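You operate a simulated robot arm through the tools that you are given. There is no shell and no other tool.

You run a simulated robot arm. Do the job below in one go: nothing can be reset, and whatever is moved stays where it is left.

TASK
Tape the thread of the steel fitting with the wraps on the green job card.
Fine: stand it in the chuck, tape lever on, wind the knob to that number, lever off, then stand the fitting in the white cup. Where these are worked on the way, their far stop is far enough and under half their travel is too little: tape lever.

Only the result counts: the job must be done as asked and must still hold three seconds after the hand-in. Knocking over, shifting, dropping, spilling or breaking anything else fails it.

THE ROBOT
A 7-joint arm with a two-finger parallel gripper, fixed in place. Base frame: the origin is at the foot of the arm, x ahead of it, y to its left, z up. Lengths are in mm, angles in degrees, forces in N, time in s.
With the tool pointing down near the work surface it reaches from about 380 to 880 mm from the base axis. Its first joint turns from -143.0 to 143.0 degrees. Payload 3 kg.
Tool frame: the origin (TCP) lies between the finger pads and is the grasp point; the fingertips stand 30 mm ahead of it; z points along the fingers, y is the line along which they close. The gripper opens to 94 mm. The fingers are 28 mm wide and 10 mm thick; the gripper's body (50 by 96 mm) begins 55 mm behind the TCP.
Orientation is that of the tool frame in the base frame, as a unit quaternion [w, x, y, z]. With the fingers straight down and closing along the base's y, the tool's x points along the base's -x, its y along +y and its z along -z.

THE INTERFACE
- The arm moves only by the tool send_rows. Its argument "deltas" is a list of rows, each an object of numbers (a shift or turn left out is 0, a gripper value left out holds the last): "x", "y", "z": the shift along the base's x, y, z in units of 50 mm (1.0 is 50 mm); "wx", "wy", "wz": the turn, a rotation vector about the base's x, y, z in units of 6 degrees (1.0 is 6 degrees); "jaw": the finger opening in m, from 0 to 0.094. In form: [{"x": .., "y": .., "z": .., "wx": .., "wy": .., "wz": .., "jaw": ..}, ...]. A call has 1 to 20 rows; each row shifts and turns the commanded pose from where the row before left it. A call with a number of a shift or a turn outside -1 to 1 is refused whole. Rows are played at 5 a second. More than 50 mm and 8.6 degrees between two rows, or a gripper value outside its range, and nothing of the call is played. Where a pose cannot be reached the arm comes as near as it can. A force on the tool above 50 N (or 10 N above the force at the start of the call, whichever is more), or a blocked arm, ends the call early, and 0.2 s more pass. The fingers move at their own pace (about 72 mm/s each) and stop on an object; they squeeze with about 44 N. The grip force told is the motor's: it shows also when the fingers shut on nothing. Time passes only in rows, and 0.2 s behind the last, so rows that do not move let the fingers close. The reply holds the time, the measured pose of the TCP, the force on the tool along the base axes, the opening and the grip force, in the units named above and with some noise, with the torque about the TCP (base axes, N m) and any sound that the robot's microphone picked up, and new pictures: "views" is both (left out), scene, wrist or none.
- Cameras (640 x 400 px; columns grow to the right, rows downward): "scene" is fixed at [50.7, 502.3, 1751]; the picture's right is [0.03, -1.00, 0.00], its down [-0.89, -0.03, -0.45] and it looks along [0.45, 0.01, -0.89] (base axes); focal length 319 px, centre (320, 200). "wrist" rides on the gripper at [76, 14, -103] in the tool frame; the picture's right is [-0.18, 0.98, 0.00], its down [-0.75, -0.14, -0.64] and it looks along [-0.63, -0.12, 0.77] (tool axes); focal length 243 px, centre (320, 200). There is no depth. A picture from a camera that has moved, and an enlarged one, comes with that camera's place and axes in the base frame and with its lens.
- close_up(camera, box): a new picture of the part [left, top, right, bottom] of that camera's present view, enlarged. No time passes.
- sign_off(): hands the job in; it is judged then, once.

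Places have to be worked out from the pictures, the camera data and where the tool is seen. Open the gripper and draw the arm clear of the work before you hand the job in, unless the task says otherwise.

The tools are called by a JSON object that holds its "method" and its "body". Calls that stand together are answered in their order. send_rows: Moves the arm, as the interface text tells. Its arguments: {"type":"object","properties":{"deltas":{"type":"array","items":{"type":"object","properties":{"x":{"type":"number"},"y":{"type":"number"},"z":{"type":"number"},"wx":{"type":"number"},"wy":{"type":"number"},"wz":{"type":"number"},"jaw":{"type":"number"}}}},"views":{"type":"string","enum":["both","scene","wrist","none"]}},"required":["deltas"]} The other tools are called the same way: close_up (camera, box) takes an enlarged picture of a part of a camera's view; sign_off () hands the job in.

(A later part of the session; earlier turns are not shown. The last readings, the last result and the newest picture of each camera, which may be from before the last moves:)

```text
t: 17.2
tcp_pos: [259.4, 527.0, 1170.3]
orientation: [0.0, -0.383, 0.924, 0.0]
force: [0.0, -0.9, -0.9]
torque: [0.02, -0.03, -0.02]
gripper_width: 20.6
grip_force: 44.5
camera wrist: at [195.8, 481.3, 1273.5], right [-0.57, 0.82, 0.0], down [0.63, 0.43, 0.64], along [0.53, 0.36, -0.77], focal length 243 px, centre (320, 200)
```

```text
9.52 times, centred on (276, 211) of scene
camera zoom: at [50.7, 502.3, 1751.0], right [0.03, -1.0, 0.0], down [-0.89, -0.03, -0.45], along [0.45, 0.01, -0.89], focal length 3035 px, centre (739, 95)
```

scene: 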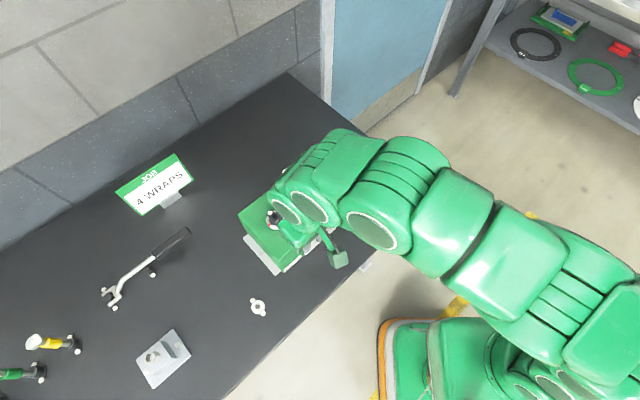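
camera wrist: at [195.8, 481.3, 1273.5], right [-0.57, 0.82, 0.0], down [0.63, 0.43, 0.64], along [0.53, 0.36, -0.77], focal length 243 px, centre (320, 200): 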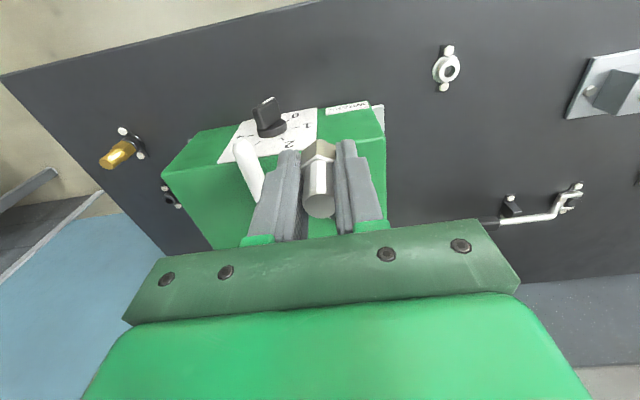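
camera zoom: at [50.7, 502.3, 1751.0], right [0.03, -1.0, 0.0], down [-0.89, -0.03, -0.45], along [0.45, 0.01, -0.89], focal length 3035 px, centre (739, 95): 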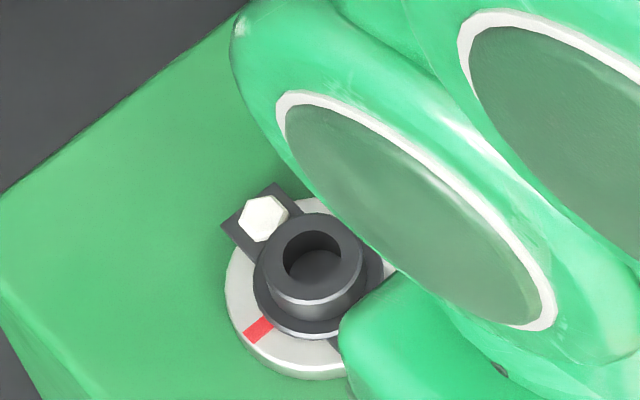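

From here the chuck is hidden behind the fingers, though the scene camera now shows it clearly. I'll move to the left side of the chuck, so the wrist camera sees it past the fingers from a different angle.

{"method": "send_rows", "body": {"deltas": [{"x": 0.13, "y": 0.9}, {"x": 0.13, "y": 0.9}, {"x": 0.14, "y": 0.9}, {"x": 0.1, "y": 0.12, "z": -0.2}, {}, {}]}}

{"method": "close_up", "body": {"camera": "wrist", "box": [160, 70, 280, 160]}}

{"method": "close_up", "body": {"camera": "scene", "box": [255, 190, 297, 232]}}

```text
t: 18.6
tcp_pos: [284.6, 666.9, 1159.3]
orientation: [0.0, -0.384, 0.923, 0.0]
force: [-0.2, 0.3, -0.3]
torque: [-0.01, 0.01, 0.01]
gripper_width: 20.6
grip_force: 43.6
camera wrist: at [220.6, 622.8, 1262.2], right [-0.57, 0.82, 0.0], down [0.63, 0.43, 0.64], along [0.53, 0.36, -0.77], focal length 243 px, centre (320, 200)
```

scene: 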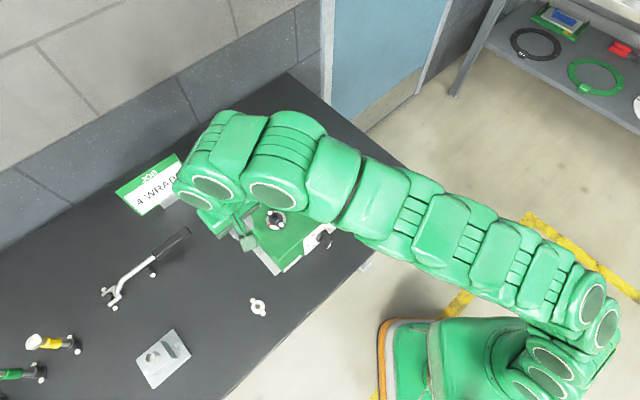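
wrist: 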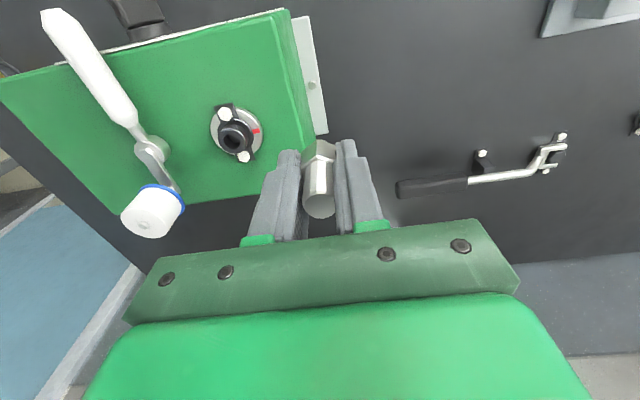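

```text
4.44 times, centred on (220, 115) of wrist
camera zoom: at [220.6, 622.8, 1262.2], right [-0.57, 0.82, 0.0], down [0.63, 0.43, 0.64], along [0.53, 0.36, -0.77], focal length 1078 px, centre (764, 578)
```

zoom: 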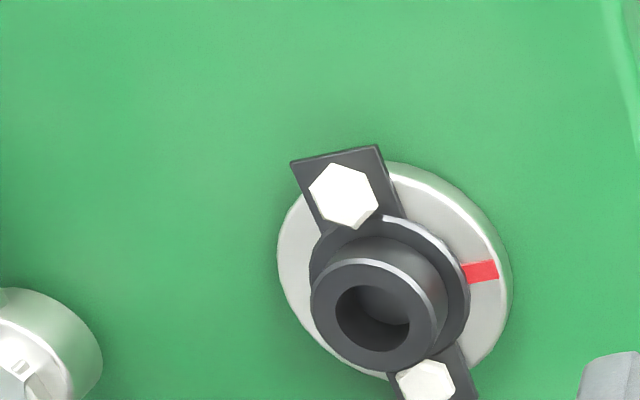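

```text
9.52 times, centred on (276, 211) of scene
camera zoom: at [50.7, 502.3, 1751.0], right [0.03, -1.0, 0.0], down [-0.89, -0.03, -0.45], along [0.45, 0.01, -0.89], focal length 3035 px, centre (739, 95)
```

zoom: 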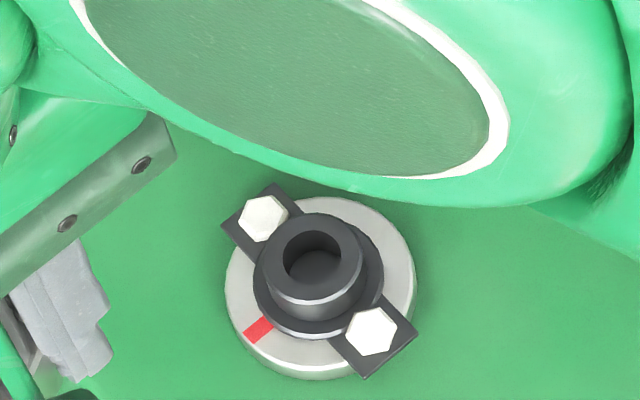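

From the new angle, two wrist views fix the chuck: rim at z≈1064, centre at about (345, 615). So earlier I was about 6 mm short along the tool axis. I'll move over the corrected spot, still above the rim, and check again.

{"method": "send_rows", "body": {"deltas": [{"x": 0.65, "y": -0.51}, {"x": 0.64, "y": -0.51}, {"z": -0.3}, {"z": -0.35}, {}, {}]}}

{"method": "close_up", "body": {"camera": "wrist", "box": [288, 100, 352, 160]}}

{"method": "close_up", "body": {"camera": "scene", "box": [255, 195, 297, 237]}}

```text
t: 20.0
tcp_pos: [345.5, 615.0, 1125.8]
orientation: [0.0, -0.384, 0.923, 0.001]
force: [0.8, -0.1, -0.5]
torque: [0.01, 0.0, 0.0]
gripper_width: 20.7
grip_force: 43.4
camera wrist: at [282.1, 570.1, 1229.1], right [-0.57, 0.82, 0.0], down [0.63, 0.43, 0.64], along [0.53, 0.36, -0.77], focal length 243 px, centre (320, 200)
```

scene: 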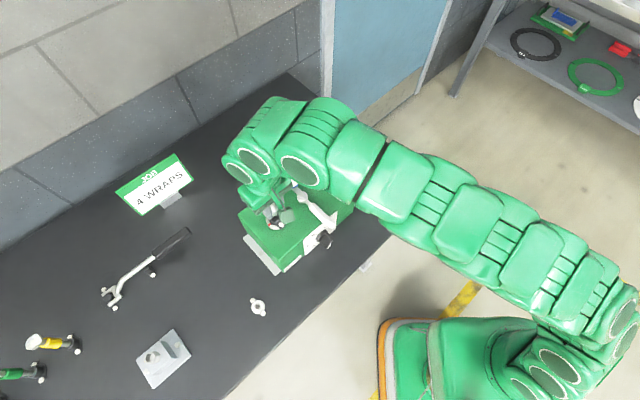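
wrist: 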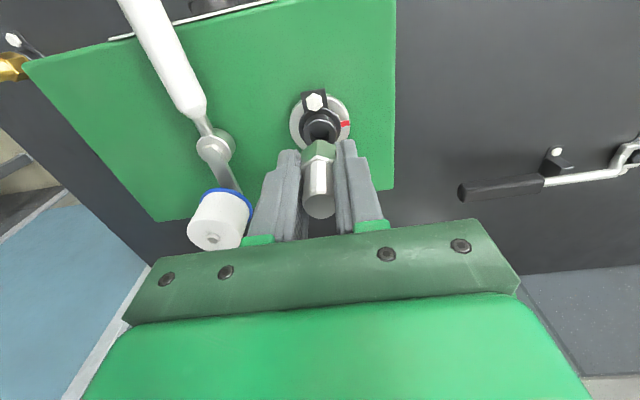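

```text
6.67 times, centred on (320, 130) of wrist
camera zoom: at [282.1, 570.1, 1229.1], right [-0.57, 0.82, 0.0], down [0.63, 0.43, 0.64], along [0.53, 0.36, -0.77], focal length 1618 px, centre (320, 667)
```

zoom: 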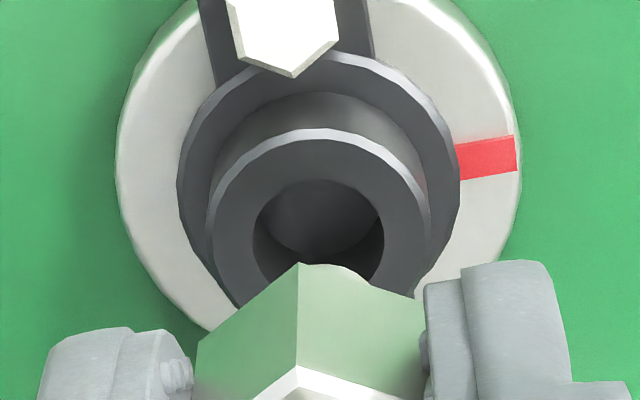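

```text
9.52 times, centred on (276, 216) of scene
camera zoom: at [50.7, 502.3, 1751.0], right [0.03, -1.0, 0.0], down [-0.89, -0.03, -0.45], along [0.45, 0.01, -0.89], focal length 3035 px, centre (739, 48)
```

zoom: 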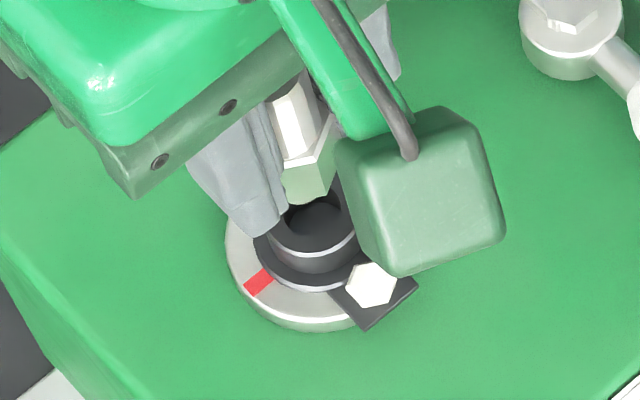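

I'm close now. A further zoom in the scene view will let me compare the hex position against the hole.

{"method": "close_up", "body": {"camera": "scene", "box": [268, 205, 288, 225]}}

```text
16.00 times, centred on (278, 215) of scene
camera zoom: at [50.7, 502.3, 1751.0], right [0.03, -1.0, 0.0], down [-0.89, -0.03, -0.45], along [0.45, 0.01, -0.89], focal length 5100 px, centre (992, -40)
```

zoom: 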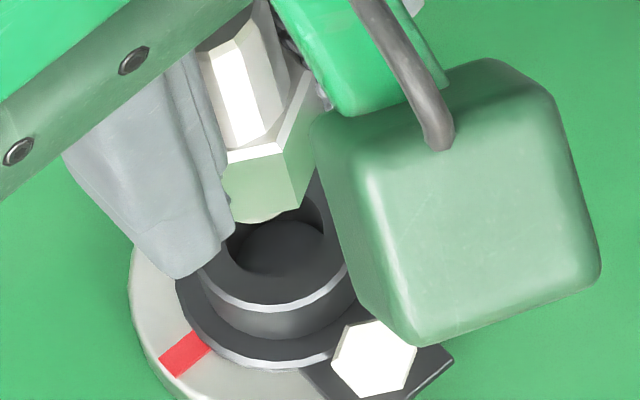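

The gap between the hex underside and the rim is about 28–33 mm, and the fitting should go about 0.8 mm toward tool +y. I'll lower 14 mm to shrink the parallax and check the alignment again.

{"method": "send_rows", "body": {"deltas": [{"x": -0.011, "y": 0.012, "z": -0.1}, {"z": -0.1}, {"z": -0.08}, {}, {}]}}

{"method": "close_up", "body": {"camera": "wrist", "box": [288, 110, 352, 170]}}

{"method": "close_up", "body": {"camera": "scene", "box": [268, 207, 288, 227]}}

```text
t: 21.2
tcp_pos: [345.3, 616.8, 1113.1]
orientation: [-0.001, -0.384, 0.923, 0.0]
force: [-1.1, -0.4, 0.3]
torque: [0.0, 0.0, -0.04]
gripper_width: 20.7
grip_force: 44.6
camera wrist: at [282.3, 571.8, 1216.8], right [-0.57, 0.82, 0.0], down [0.63, 0.43, 0.64], along [0.53, 0.36, -0.77], focal length 243 px, centre (320, 200)
```

scene: 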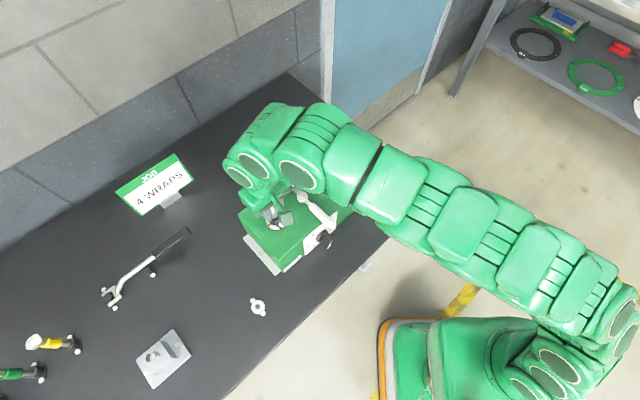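
wrist: 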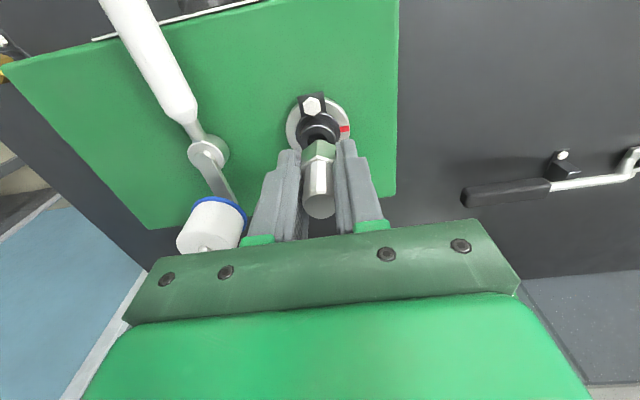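

```text
6.67 times, centred on (320, 140) of wrist
camera zoom: at [282.3, 571.8, 1216.8], right [-0.57, 0.82, 0.0], down [0.63, 0.43, 0.64], along [0.53, 0.36, -0.77], focal length 1618 px, centre (320, 600)
```

zoom: 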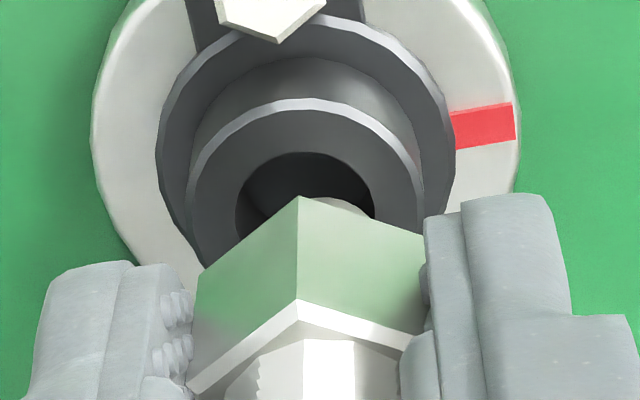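

```text
16.00 times, centred on (278, 217) of scene
camera zoom: at [50.7, 502.3, 1751.0], right [0.03, -1.0, 0.0], down [-0.89, -0.03, -0.45], along [0.45, 0.01, -0.89], focal length 5100 px, centre (992, -72)
```

zoom: 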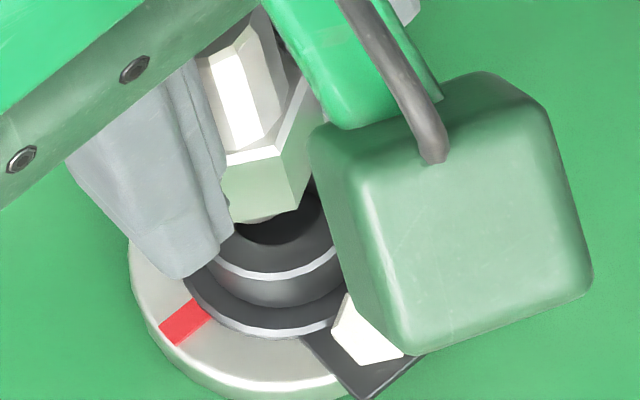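

Scene and wrist estimates disagree by a couple of mm, so I'll zoom in tighter for exact pixel readings.

{"method": "close_up", "body": {"camera": "scene", "box": [270, 208, 282, 222]}}

{"method": "close_up", "body": {"camera": "wrist", "box": [300, 120, 340, 160]}}

```text
16.00 times, centred on (276, 215) of scene
camera zoom: at [50.7, 502.3, 1751.0], right [0.03, -1.0, 0.0], down [-0.89, -0.03, -0.45], along [0.45, 0.01, -0.89], focal length 5100 px, centre (1024, -40)
```

zoom: 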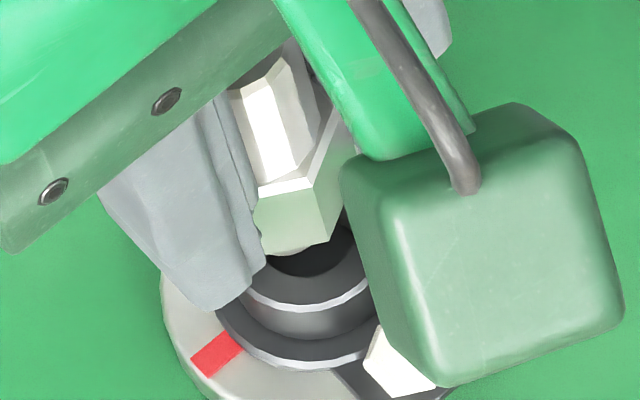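

```text
10.00 times, centred on (320, 140) of wrist
camera zoom: at [282.3, 571.8, 1216.8], right [-0.57, 0.82, 0.0], down [0.63, 0.43, 0.64], along [0.53, 0.36, -0.77], focal length 2426 px, centre (320, 800)
```

zoom: 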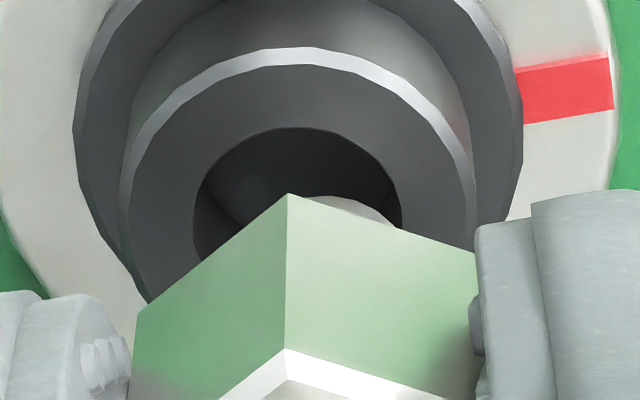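

The fitting is about 1 mm too far toward tool +y. I'll shift back by 1 mm and lower a few mm at a time, watching the force.

{"method": "send_rows", "body": {"deltas": [{"x": 0.014, "y": -0.014}, {"z": -0.06}, {"z": -0.06}, {}, {}]}}

{"method": "close_up", "body": {"camera": "wrist", "box": [300, 120, 340, 160]}}

{"method": "close_up", "body": {"camera": "scene", "box": [270, 208, 282, 222]}}

```text
t: 22.4
tcp_pos: [346.1, 615.5, 1108.9]
orientation: [0.0, -0.384, 0.924, 0.0]
force: [-5.1, -20.2, 16.8]
torque: [-0.88, 0.18, -0.05]
gripper_width: 20.7
grip_force: 44.1
camera wrist: at [282.1, 571.4, 1211.4], right [-0.57, 0.82, 0.0], down [0.63, 0.43, 0.64], along [0.53, 0.36, -0.77], focal length 243 px, centre (320, 200)
```

scene: 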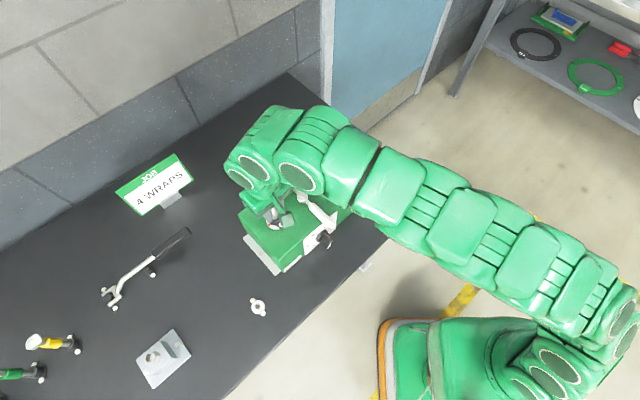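
wrist: 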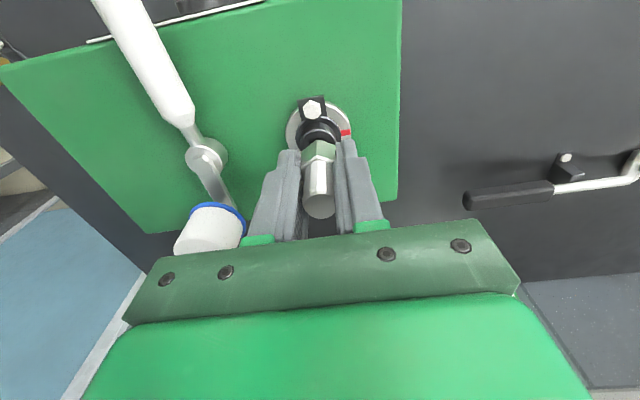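

```text
10.00 times, centred on (320, 140) of wrist
camera zoom: at [282.1, 571.4, 1211.4], right [-0.57, 0.82, 0.0], down [0.63, 0.43, 0.64], along [0.53, 0.36, -0.77], focal length 2426 px, centre (320, 800)
```

zoom: 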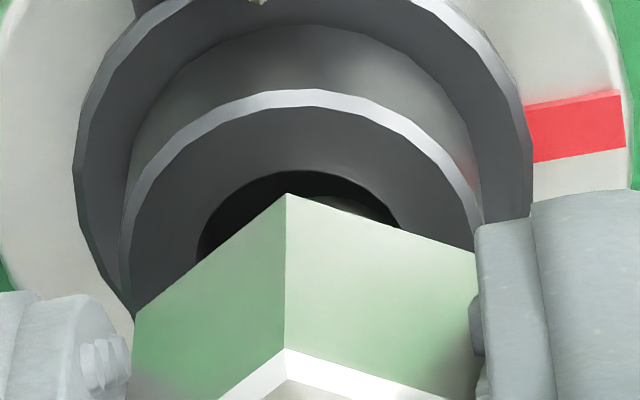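

```text
16.00 times, centred on (276, 215) of scene
camera zoom: at [50.7, 502.3, 1751.0], right [0.03, -1.0, 0.0], down [-0.89, -0.03, -0.45], along [0.45, 0.01, -0.89], focal length 5100 px, centre (1024, -40)
```

zoom: 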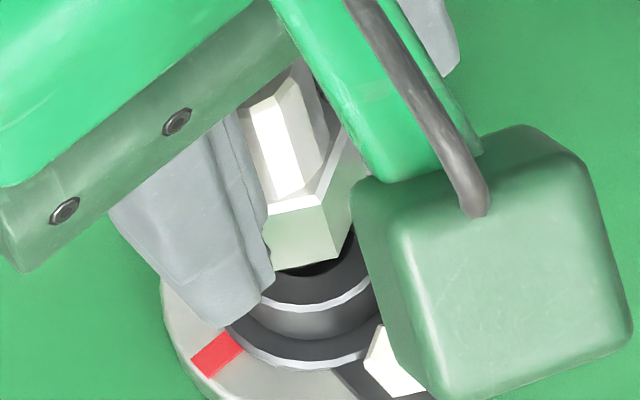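

Contact came early: the force on the tool is (-5, -20, +17) N, so the shank's +y side is catching the rim. I'll lift a little, shift about 1.5 mm toward -y, and lower again.

{"method": "send_rows", "body": {"deltas": [{"z": 0.08}, {"x": -0.006, "y": -0.03}, {}, {"z": -0.06}, {}], "views": "none"}}

```text
t: 23.6
tcp_pos: [348.0, 615.3, 1109.1]
orientation: [0.0, -0.384, 0.924, 0.0]
force: [-0.7, -2.7, 2.3]
torque: [-0.08, 0.04, 0.01]
gripper_width: 21.0
grip_force: 44.4
```

The force is nearly gone at the same height. I'll continue down in small steps.

{"method": "send_rows", "body": {"deltas": [{"y": -0.012, "z": -0.04}, {"z": -0.03}, {}], "views": "none"}}

```text
t: 24.4
tcp_pos: [346.6, 613.6, 1105.0]
orientation: [0.0, -0.383, 0.924, 0.0]
force: [-5.9, -2.2, -0.2]
torque: [-0.05, 0.26, 0.01]
gripper_width: 20.7
grip_force: 43.7
```

It's at z 1105 with no vertical force, so the shank has entered the hole and only a light side force in x remains. I'll ease x back a little and keep lowering.

{"method": "send_rows", "body": {"deltas": [{"x": -0.012, "z": -0.04}, {"z": -0.04}, {}], "views": "none"}}

```text
t: 25.2
tcp_pos: [345.8, 614.3, 1099.9]
orientation: [-0.001, -0.383, 0.924, -0.001]
force: [-9.5, -19.1, 6.0]
torque: [-0.73, 0.4, -0.01]
gripper_width: 20.9
grip_force: 43.6
```

The side force has come back toward -x/-y. I'll relieve it with a small shift and take a look.

{"method": "send_rows", "body": {"deltas": [{"x": -0.01, "y": -0.022}, {}]}}

{"method": "close_up", "body": {"camera": "wrist", "box": [290, 120, 350, 160]}}

{"method": "close_up", "body": {"camera": "scene", "box": [270, 208, 282, 222]}}

```text
t: 25.8
tcp_pos: [345.0, 615.5, 1100.1]
orientation: [0.001, -0.383, 0.924, 0.001]
force: [0.0, -0.2, -0.5]
torque: [0.01, 0.0, 0.01]
gripper_width: 20.9
grip_force: 43.1
camera wrist: at [281.9, 569.8, 1204.2], right [-0.57, 0.82, 0.0], down [0.63, 0.43, 0.64], along [0.53, 0.36, -0.77], focal length 243 px, centre (320, 200)
```

scene: 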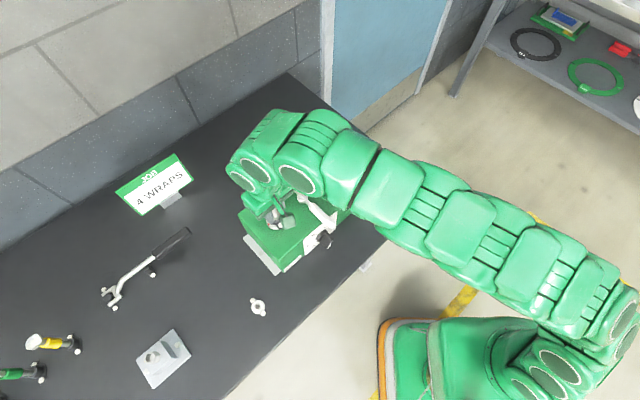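
wrist: 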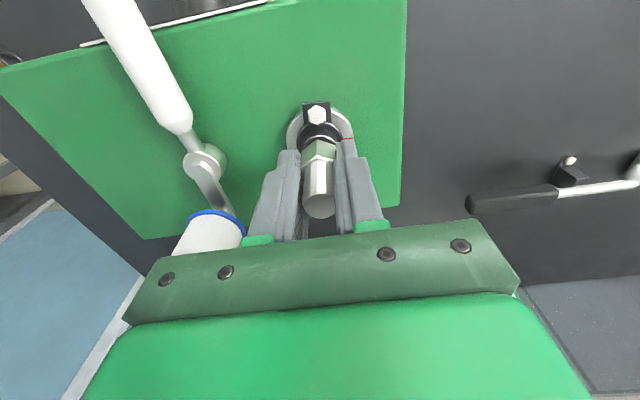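

```text
10.00 times, centred on (320, 140) of wrist
camera zoom: at [281.9, 569.8, 1204.2], right [-0.57, 0.82, 0.0], down [0.63, 0.43, 0.64], along [0.53, 0.36, -0.77], focal length 2426 px, centre (320, 800)
```

zoom: 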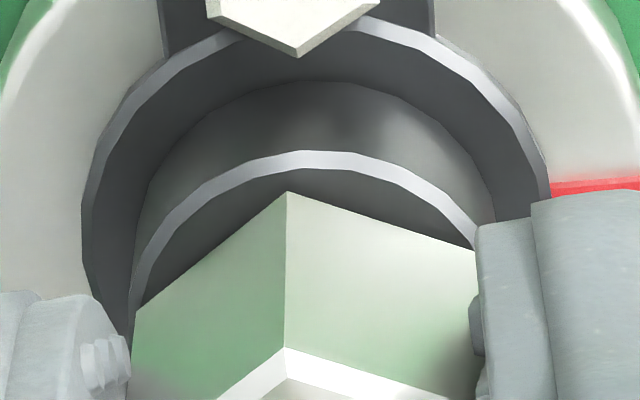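

```text
16.00 times, centred on (276, 215) of scene
camera zoom: at [50.7, 502.3, 1751.0], right [0.03, -1.0, 0.0], down [-0.89, -0.03, -0.45], along [0.45, 0.01, -0.89], focal length 5100 px, centre (1024, -40)
```

zoom: 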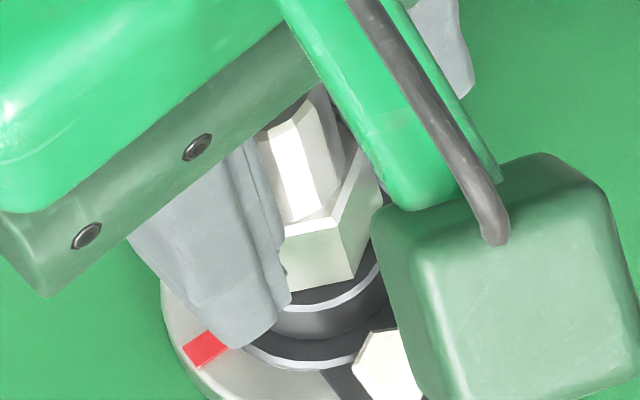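

Force is zero and the hex is only a few mm above the rim. I'll keep lowering in small steps until it seats.

{"method": "send_rows", "body": {"deltas": [{"z": -0.03}, {"z": -0.03}, {}], "views": "none"}}

```text
t: 26.6
tcp_pos: [345.8, 614.2, 1099.3]
orientation: [0.001, -0.384, 0.923, 0.001]
force: [-4.0, -5.9, 35.5]
torque: [-0.15, 0.02, 0.0]
gripper_width: 21.0
grip_force: 44.4
```

Vertical force rose to 35 N after 10 mm of insertion, so it looks seated. I'll relax the push and check in the pictures.

{"method": "send_rows", "body": {"deltas": [{"z": 0.025}, {}]}}

{"method": "close_up", "body": {"camera": "wrist", "box": [290, 120, 350, 160]}}

{"method": "close_up", "body": {"camera": "scene", "box": [270, 210, 282, 224]}}

```text
t: 27.2
tcp_pos: [345.9, 613.5, 1098.6]
orientation: [0.0, -0.384, 0.924, 0.001]
force: [0.7, 4.3, 19.7]
torque: [0.36, -0.27, 0.01]
gripper_width: 20.7
grip_force: 44.0
camera wrist: at [281.7, 569.2, 1201.8], right [-0.57, 0.82, 0.0], down [0.63, 0.43, 0.64], along [0.53, 0.36, -0.77], focal length 243 px, centre (320, 200)
```

scene: 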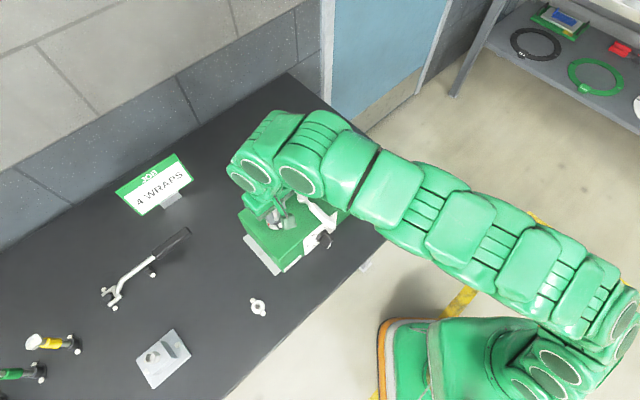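
wrist: 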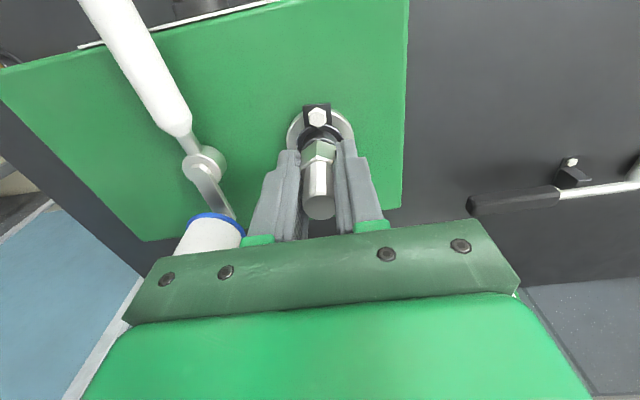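

```text
10.00 times, centred on (320, 140) of wrist
camera zoom: at [281.7, 569.2, 1201.8], right [-0.57, 0.82, 0.0], down [0.63, 0.43, 0.64], along [0.53, 0.36, -0.77], focal length 2426 px, centre (320, 800)
```

zoom: 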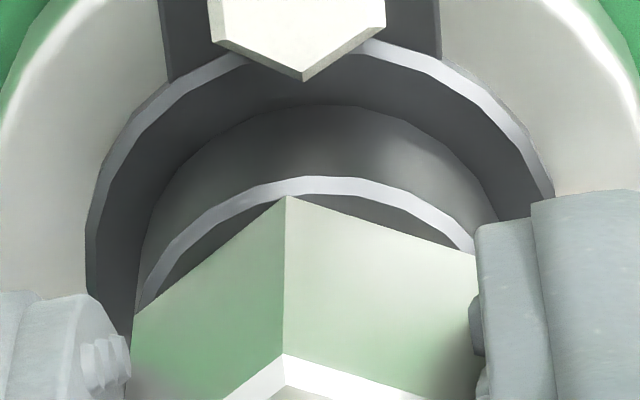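

```text
16.00 times, centred on (276, 217) of scene
camera zoom: at [50.7, 502.3, 1751.0], right [0.03, -1.0, 0.0], down [-0.89, -0.03, -0.45], along [0.45, 0.01, -0.89], focal length 5100 px, centre (1024, -72)
```

zoom: 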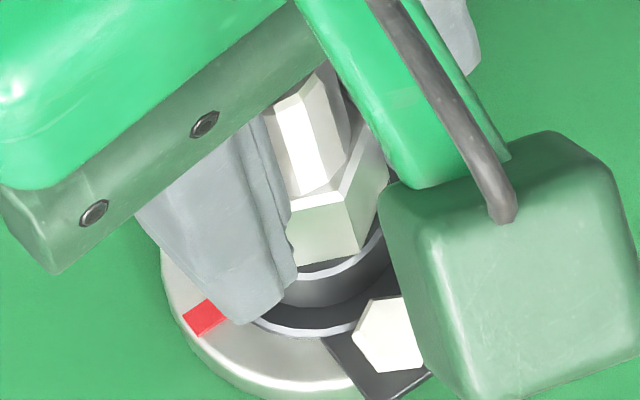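

The hex is resting on the chuck rim, just as it sat in its bench cup. I'll ease the remaining load, open the jaws moderately and lift straight off.

{"method": "send_rows", "body": {"deltas": [{"z": 0.02}, {}, {"jaw": 0.05}, {}, {}]}}

{"method": "close_up", "body": {"camera": "wrist", "box": [260, 100, 380, 220]}}

```text
t: 28.4
tcp_pos: [345.6, 613.3, 1099.9]
orientation: [0.0, -0.384, 0.923, 0.0]
force: [0.0, -0.5, -0.6]
torque: [0.01, 0.02, 0.02]
gripper_width: 50.0
grip_force: 0.1
camera wrist: at [282.3, 569.1, 1202.6], right [-0.57, 0.82, 0.0], down [0.63, 0.43, 0.64], along [0.53, 0.36, -0.77], focal length 243 px, centre (320, 200)
```

scene: 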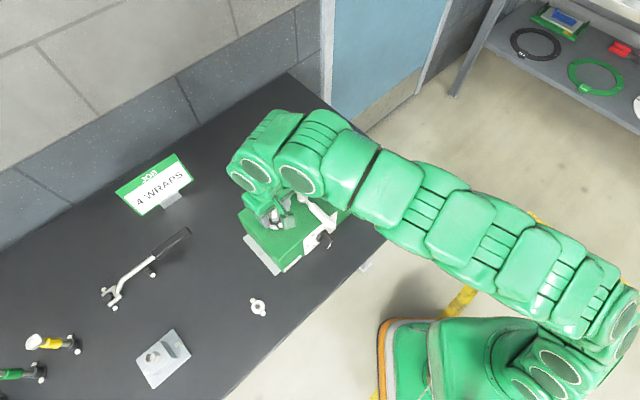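
wrist: 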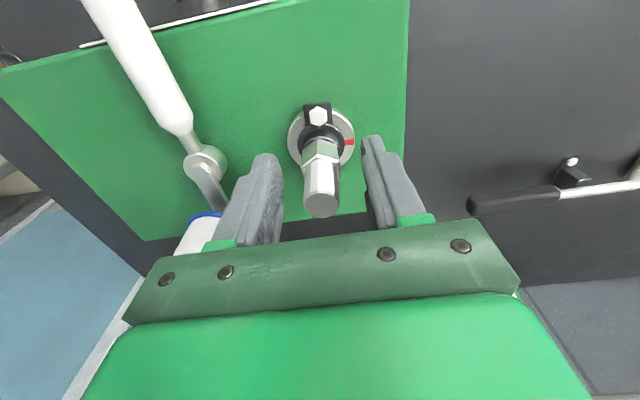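

```text
3.33 times, centred on (320, 160) of wrist
camera zoom: at [282.3, 569.1, 1202.6], right [-0.57, 0.82, 0.0], down [0.63, 0.43, 0.64], along [0.53, 0.36, -0.77], focal length 809 px, centre (320, 333)
```

zoom: 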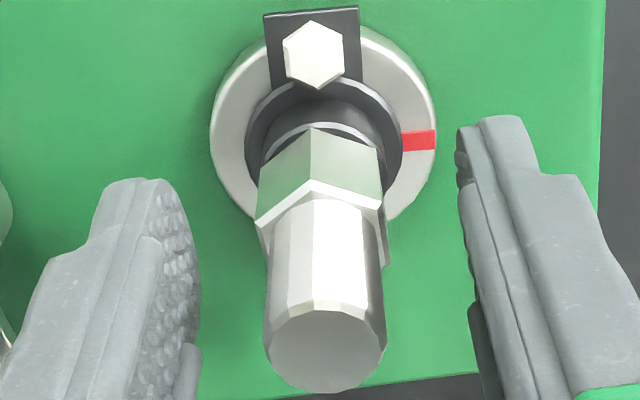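

The fitting stands upright in the chuck on its own. I'll rise clear and study the lever from the scene and wrist cameras.

{"method": "send_rows", "body": {"deltas": [{"z": 0.3}, {"z": 0.6}, {"z": 0.8}, {"z": 0.8}, {"x": -0.4, "y": -0.7}, {"x": -0.4, "y": -0.7}, {"x": -0.4, "y": -0.7}, {}]}}

{"method": "close_up", "body": {"camera": "scene", "box": [260, 150, 360, 260]}}

{"method": "close_up", "body": {"camera": "wrist", "box": [180, 60, 400, 200]}}

```text
t: 30.2
tcp_pos: [289.1, 510.0, 1228.4]
orientation: [-0.001, -0.384, 0.923, 0.0]
force: [0.2, 0.6, -0.9]
torque: [0.03, -0.01, 0.02]
gripper_width: 50.2
grip_force: 0.0
camera wrist: at [225.3, 463.8, 1330.1], right [-0.57, 0.82, 0.0], down [0.63, 0.43, 0.64], along [0.53, 0.36, -0.77], focal length 243 px, centre (320, 200)
```

scene: 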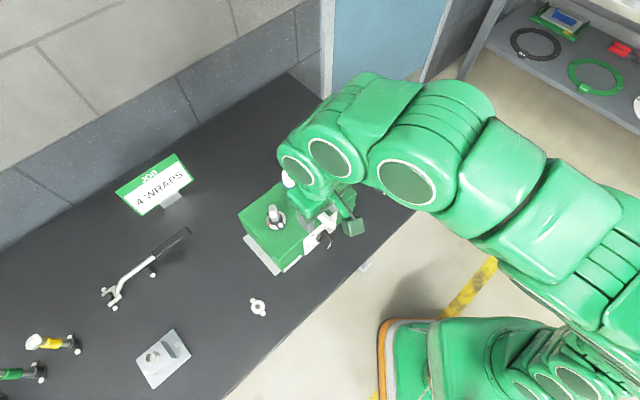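
wrist: 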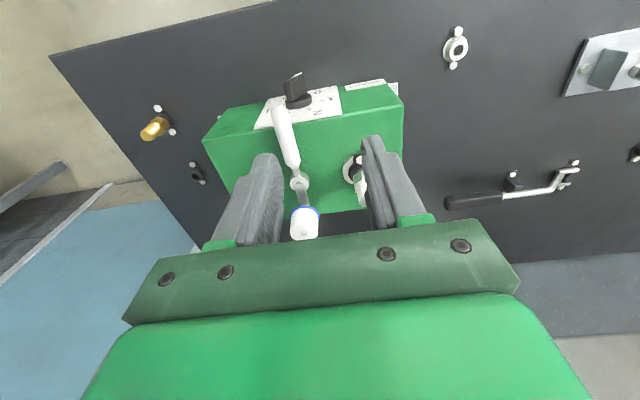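

```text
3.64 times, centred on (310, 205) of scene
camera zoom: at [50.7, 502.3, 1751.0], right [0.03, -1.0, 0.0], down [-0.89, -0.03, -0.45], along [0.45, 0.01, -0.89], focal length 1159 px, centre (356, 182)
```

zoom: 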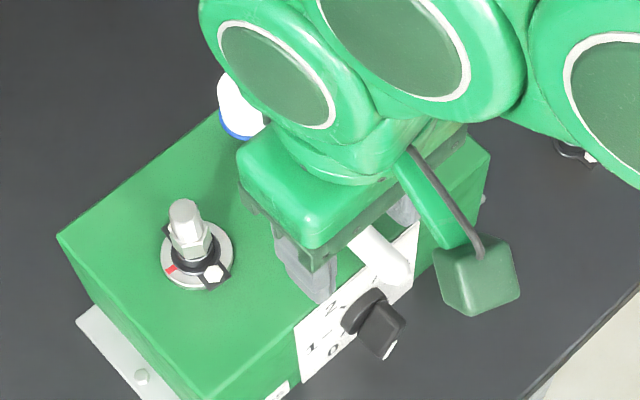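

```text
2.86 times, centred on (290, 130) of wrist
camera zoom: at [225.3, 463.8, 1330.1], right [-0.57, 0.82, 0.0], down [0.63, 0.43, 0.64], along [0.53, 0.36, -0.77], focal length 693 px, centre (406, 400)
```

zoom: 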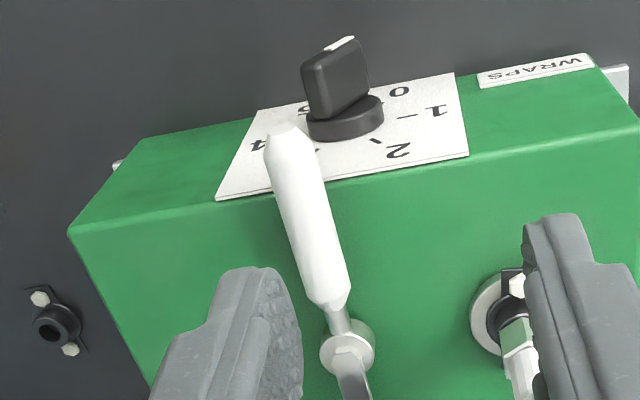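

The lever has a vertical pivot at about (406, 553), hub top z≈1058, and its handle end is near (335, 484). To work it, I plan to straddle the handle with open fingers. First I'll hover above it with a wider opening to measure its height.

{"method": "send_rows", "body": {"deltas": [{"x": 0.7, "y": -0.05, "z": -0.3, "jaw": 0.06}, {"x": 0.6, "y": -0.05, "z": -0.4}, {"z": -0.4}, {}, {}]}}

{"method": "close_up", "body": {"camera": "wrist", "box": [200, 40, 440, 190]}}

{"method": "close_up", "body": {"camera": "scene", "box": [270, 170, 370, 260]}}

```text
t: 31.4
tcp_pos: [354.4, 502.7, 1169.4]
orientation: [0.0, -0.384, 0.923, 0.0]
force: [-0.5, -0.4, -0.6]
torque: [0.04, 0.0, 0.02]
gripper_width: 60.4
grip_force: 0.1
camera wrist: at [289.7, 459.7, 1273.7], right [-0.57, 0.82, 0.0], down [0.63, 0.43, 0.64], along [0.53, 0.36, -0.77], focal length 243 px, centre (320, 200)
```

scene: 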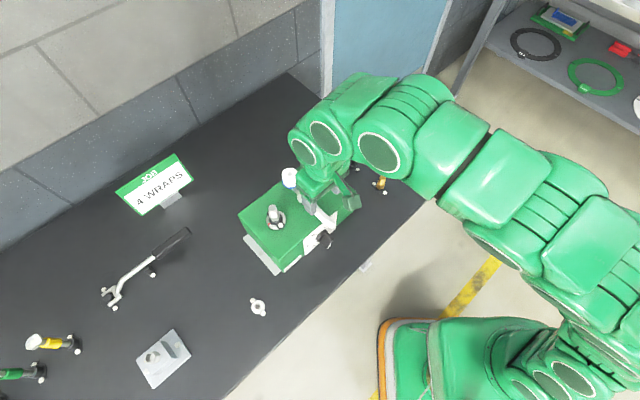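
wrist: 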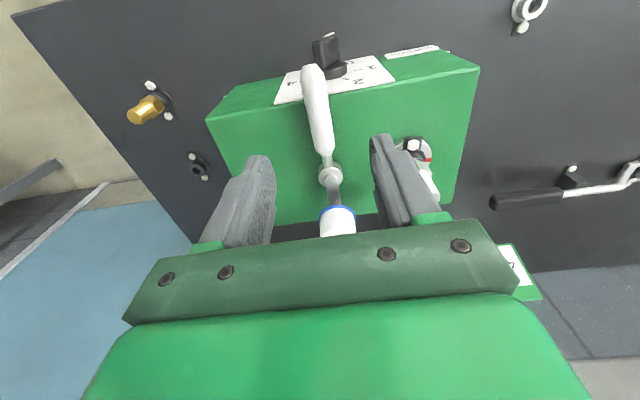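

```text
2.67 times, centred on (320, 115) of wrist
camera zoom: at [289.7, 459.7, 1273.7], right [-0.57, 0.82, 0.0], down [0.63, 0.43, 0.64], along [0.53, 0.36, -0.77], focal length 647 px, centre (320, 427)
```

zoom: 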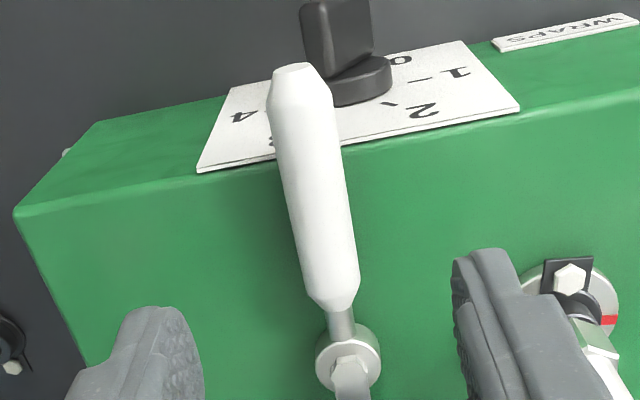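

```text
4.44 times, centred on (320, 215) of scene
camera zoom: at [50.7, 502.3, 1751.0], right [0.03, -1.0, 0.0], down [-0.89, -0.03, -0.45], along [0.45, 0.01, -0.89], focal length 1416 px, centre (320, 133)
```

zoom: 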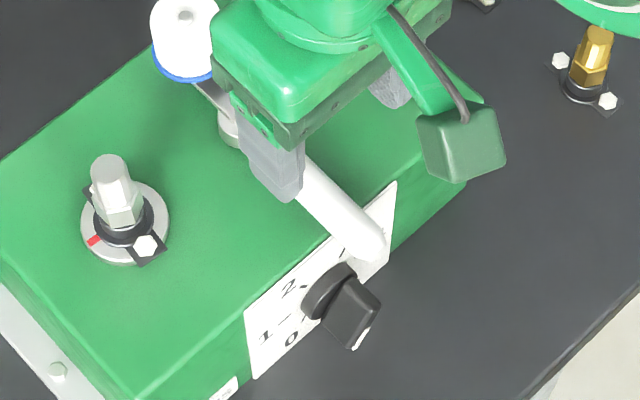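

From two wrist views the machine top is at z≈1044. The handle is about 21 mm thick with its axis near z≈1056, and its centre is within 2 mm of the jaw mid-line. I'll narrow the jaws slightly and lower astride the handle, tips staying above the machine top.

{"method": "send_rows", "body": {"deltas": [{"z": -0.6, "jaw": 0.05}, {"z": -0.6}, {"z": -0.3}, {"z": -0.2}, {}]}}

{"method": "close_up", "body": {"camera": "wrist", "box": [220, 40, 420, 190]}}

{"method": "close_up", "body": {"camera": "scene", "box": [280, 180, 350, 250]}}

```text
t: 32.6
tcp_pos: [350.8, 502.1, 1085.2]
orientation: [0.001, -0.384, 0.923, -0.001]
force: [0.0, 0.0, 0.5]
torque: [0.02, -0.02, 0.01]
gripper_width: 49.9
grip_force: 0.2
camera wrist: at [287.7, 457.3, 1187.7], right [-0.57, 0.82, 0.0], down [0.63, 0.43, 0.64], along [0.53, 0.36, -0.77], focal length 243 px, centre (320, 200)
```

scene: 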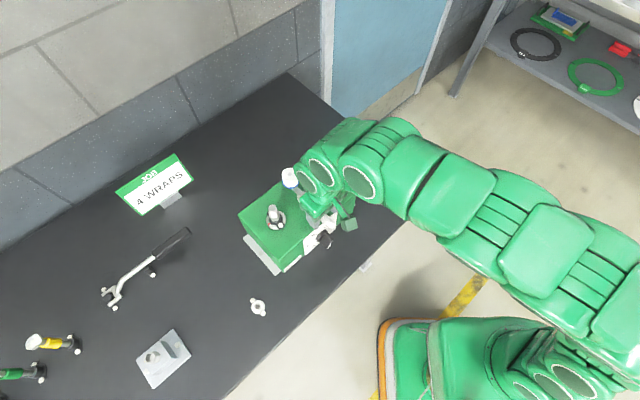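
wrist: 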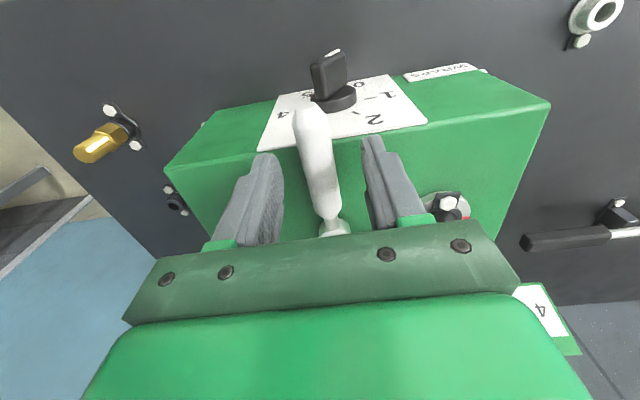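

```text
2.67 times, centred on (320, 115) of wrist
camera zoom: at [287.7, 457.3, 1187.7], right [-0.57, 0.82, 0.0], down [0.63, 0.43, 0.64], along [0.53, 0.36, -0.77], focal length 647 px, centre (320, 427)
```

zoom: 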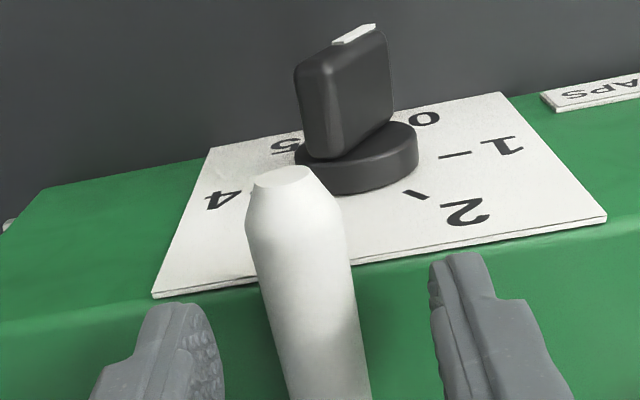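

```text
5.71 times, centred on (315, 215) of scene
camera zoom: at [50.7, 502.3, 1751.0], right [0.03, -1.0, 0.0], down [-0.89, -0.03, -0.45], along [0.45, 0.01, -0.89], focal length 1821 px, centre (349, 114)
```

zoom: 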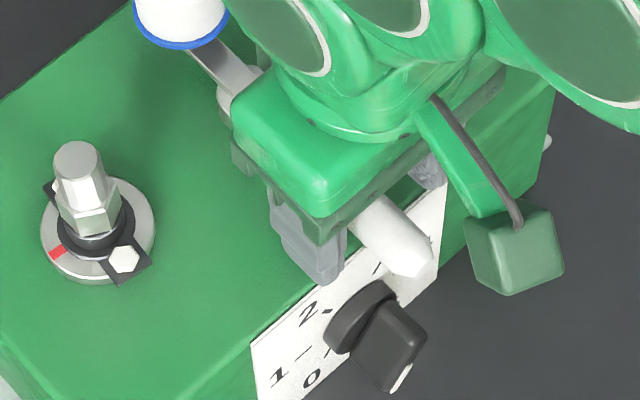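

The fingers are astride the handle with the tips about 10 mm above the machine top. I'll swing counter-clockwise about the pivot, which carries the reel toward the chuck. I'm starting with 18° and checking the force and response.

{"method": "send_rows", "body": {"deltas": [{"z": -0.04}, {"x": 0.114, "y": -0.11, "wz": 1.0}, {"x": 0.125, "y": -0.095, "wz": 1.0}, {"x": 0.134, "y": -0.083, "wz": 1.0}, {}]}}

{"method": "close_up", "body": {"camera": "wrist", "box": [220, 40, 420, 190]}}

{"method": "close_up", "body": {"camera": "scene", "box": [270, 160, 350, 250]}}

```text
t: 33.8
tcp_pos: [370.0, 488.5, 1084.3]
orientation: [0.0, -0.524, 0.852, -0.001]
force: [-0.5, 0.3, 0.2]
torque: [0.0, 0.04, -0.02]
gripper_width: 50.5
grip_force: 0.0
camera wrist: at [322.5, 426.3, 1186.4], right [-0.79, 0.61, 0.0], down [0.47, 0.61, 0.64], along [0.39, 0.51, -0.77], focal length 243 px, centre (320, 200)
```

scene: 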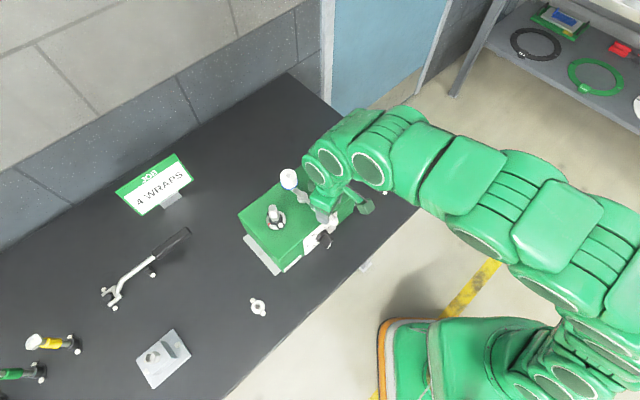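
wrist: 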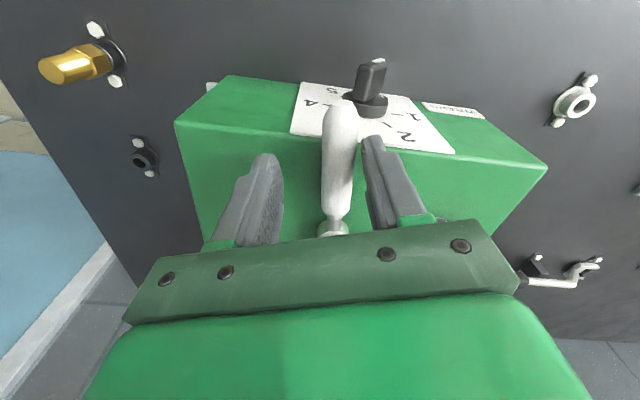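

```text
2.67 times, centred on (320, 115) of wrist
camera zoom: at [322.5, 426.3, 1186.4], right [-0.79, 0.61, 0.0], down [0.47, 0.61, 0.64], along [0.39, 0.51, -0.77], focal length 647 px, centre (320, 427)
```

zoom: 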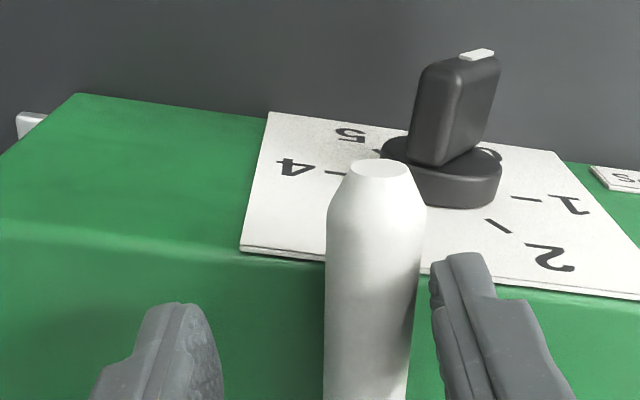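

```text
4.44 times, centred on (310, 205) of scene
camera zoom: at [50.7, 502.3, 1751.0], right [0.03, -1.0, 0.0], down [-0.89, -0.03, -0.45], along [0.45, 0.01, -0.89], focal length 1416 px, centre (364, 178)
```

zoom: 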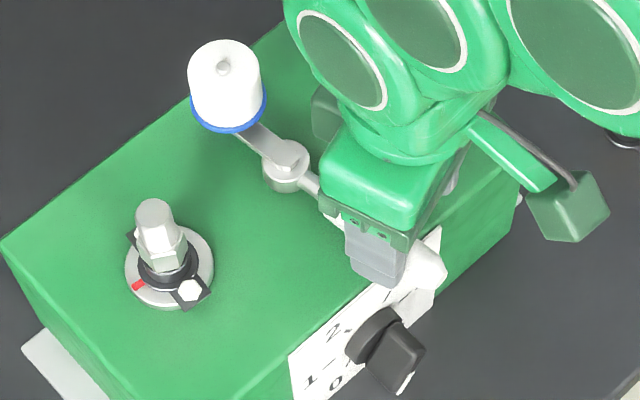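

No contact yet; the tool's +y finger is just about to reach the handle. I'll continue the arc.

{"method": "send_rows", "body": {"deltas": [{"x": 0.142, "y": -0.068, "wz": 1.0}, {"x": 0.148, "y": -0.052, "wz": 1.0}, {"x": 0.154, "y": -0.036, "wz": 1.0}, {}]}}

{"method": "close_up", "body": {"camera": "scene", "box": [270, 160, 350, 250]}}

```text
t: 34.8
tcp_pos: [391.3, 480.1, 1082.9]
orientation: [0.0, -0.65, 0.76, 0.0]
force: [0.1, 0.2, -0.2]
torque: [0.02, 0.0, 0.01]
gripper_width: 50.5
grip_force: 0.2
camera wrist: at [365.6, 406.5, 1185.5], right [-0.94, 0.33, 0.0], down [0.25, 0.72, 0.64], along [0.21, 0.61, -0.77], focal length 243 px, centre (320, 200)
```

scene: 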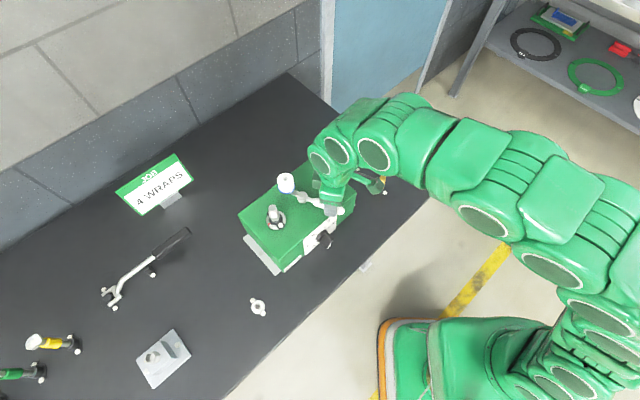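
wrist: 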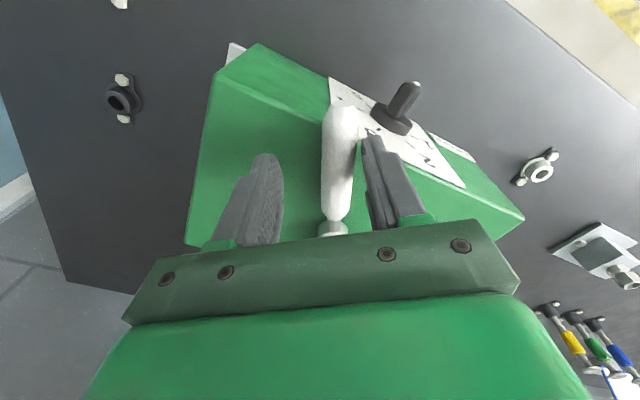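

```text
4.44 times, centred on (310, 205) of scene
camera zoom: at [50.7, 502.3, 1751.0], right [0.03, -1.0, 0.0], down [-0.89, -0.03, -0.45], along [0.45, 0.01, -0.89], focal length 1416 px, centre (364, 178)
```

zoom: 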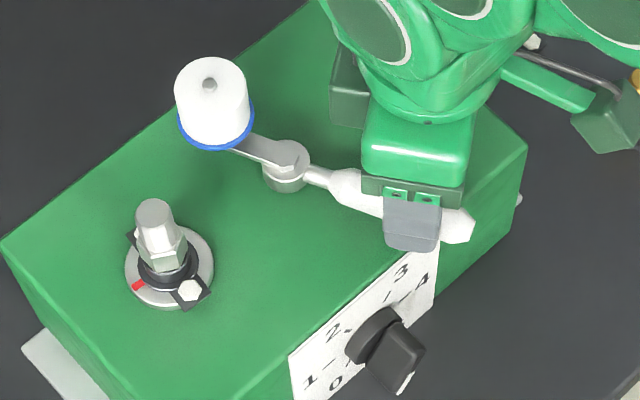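

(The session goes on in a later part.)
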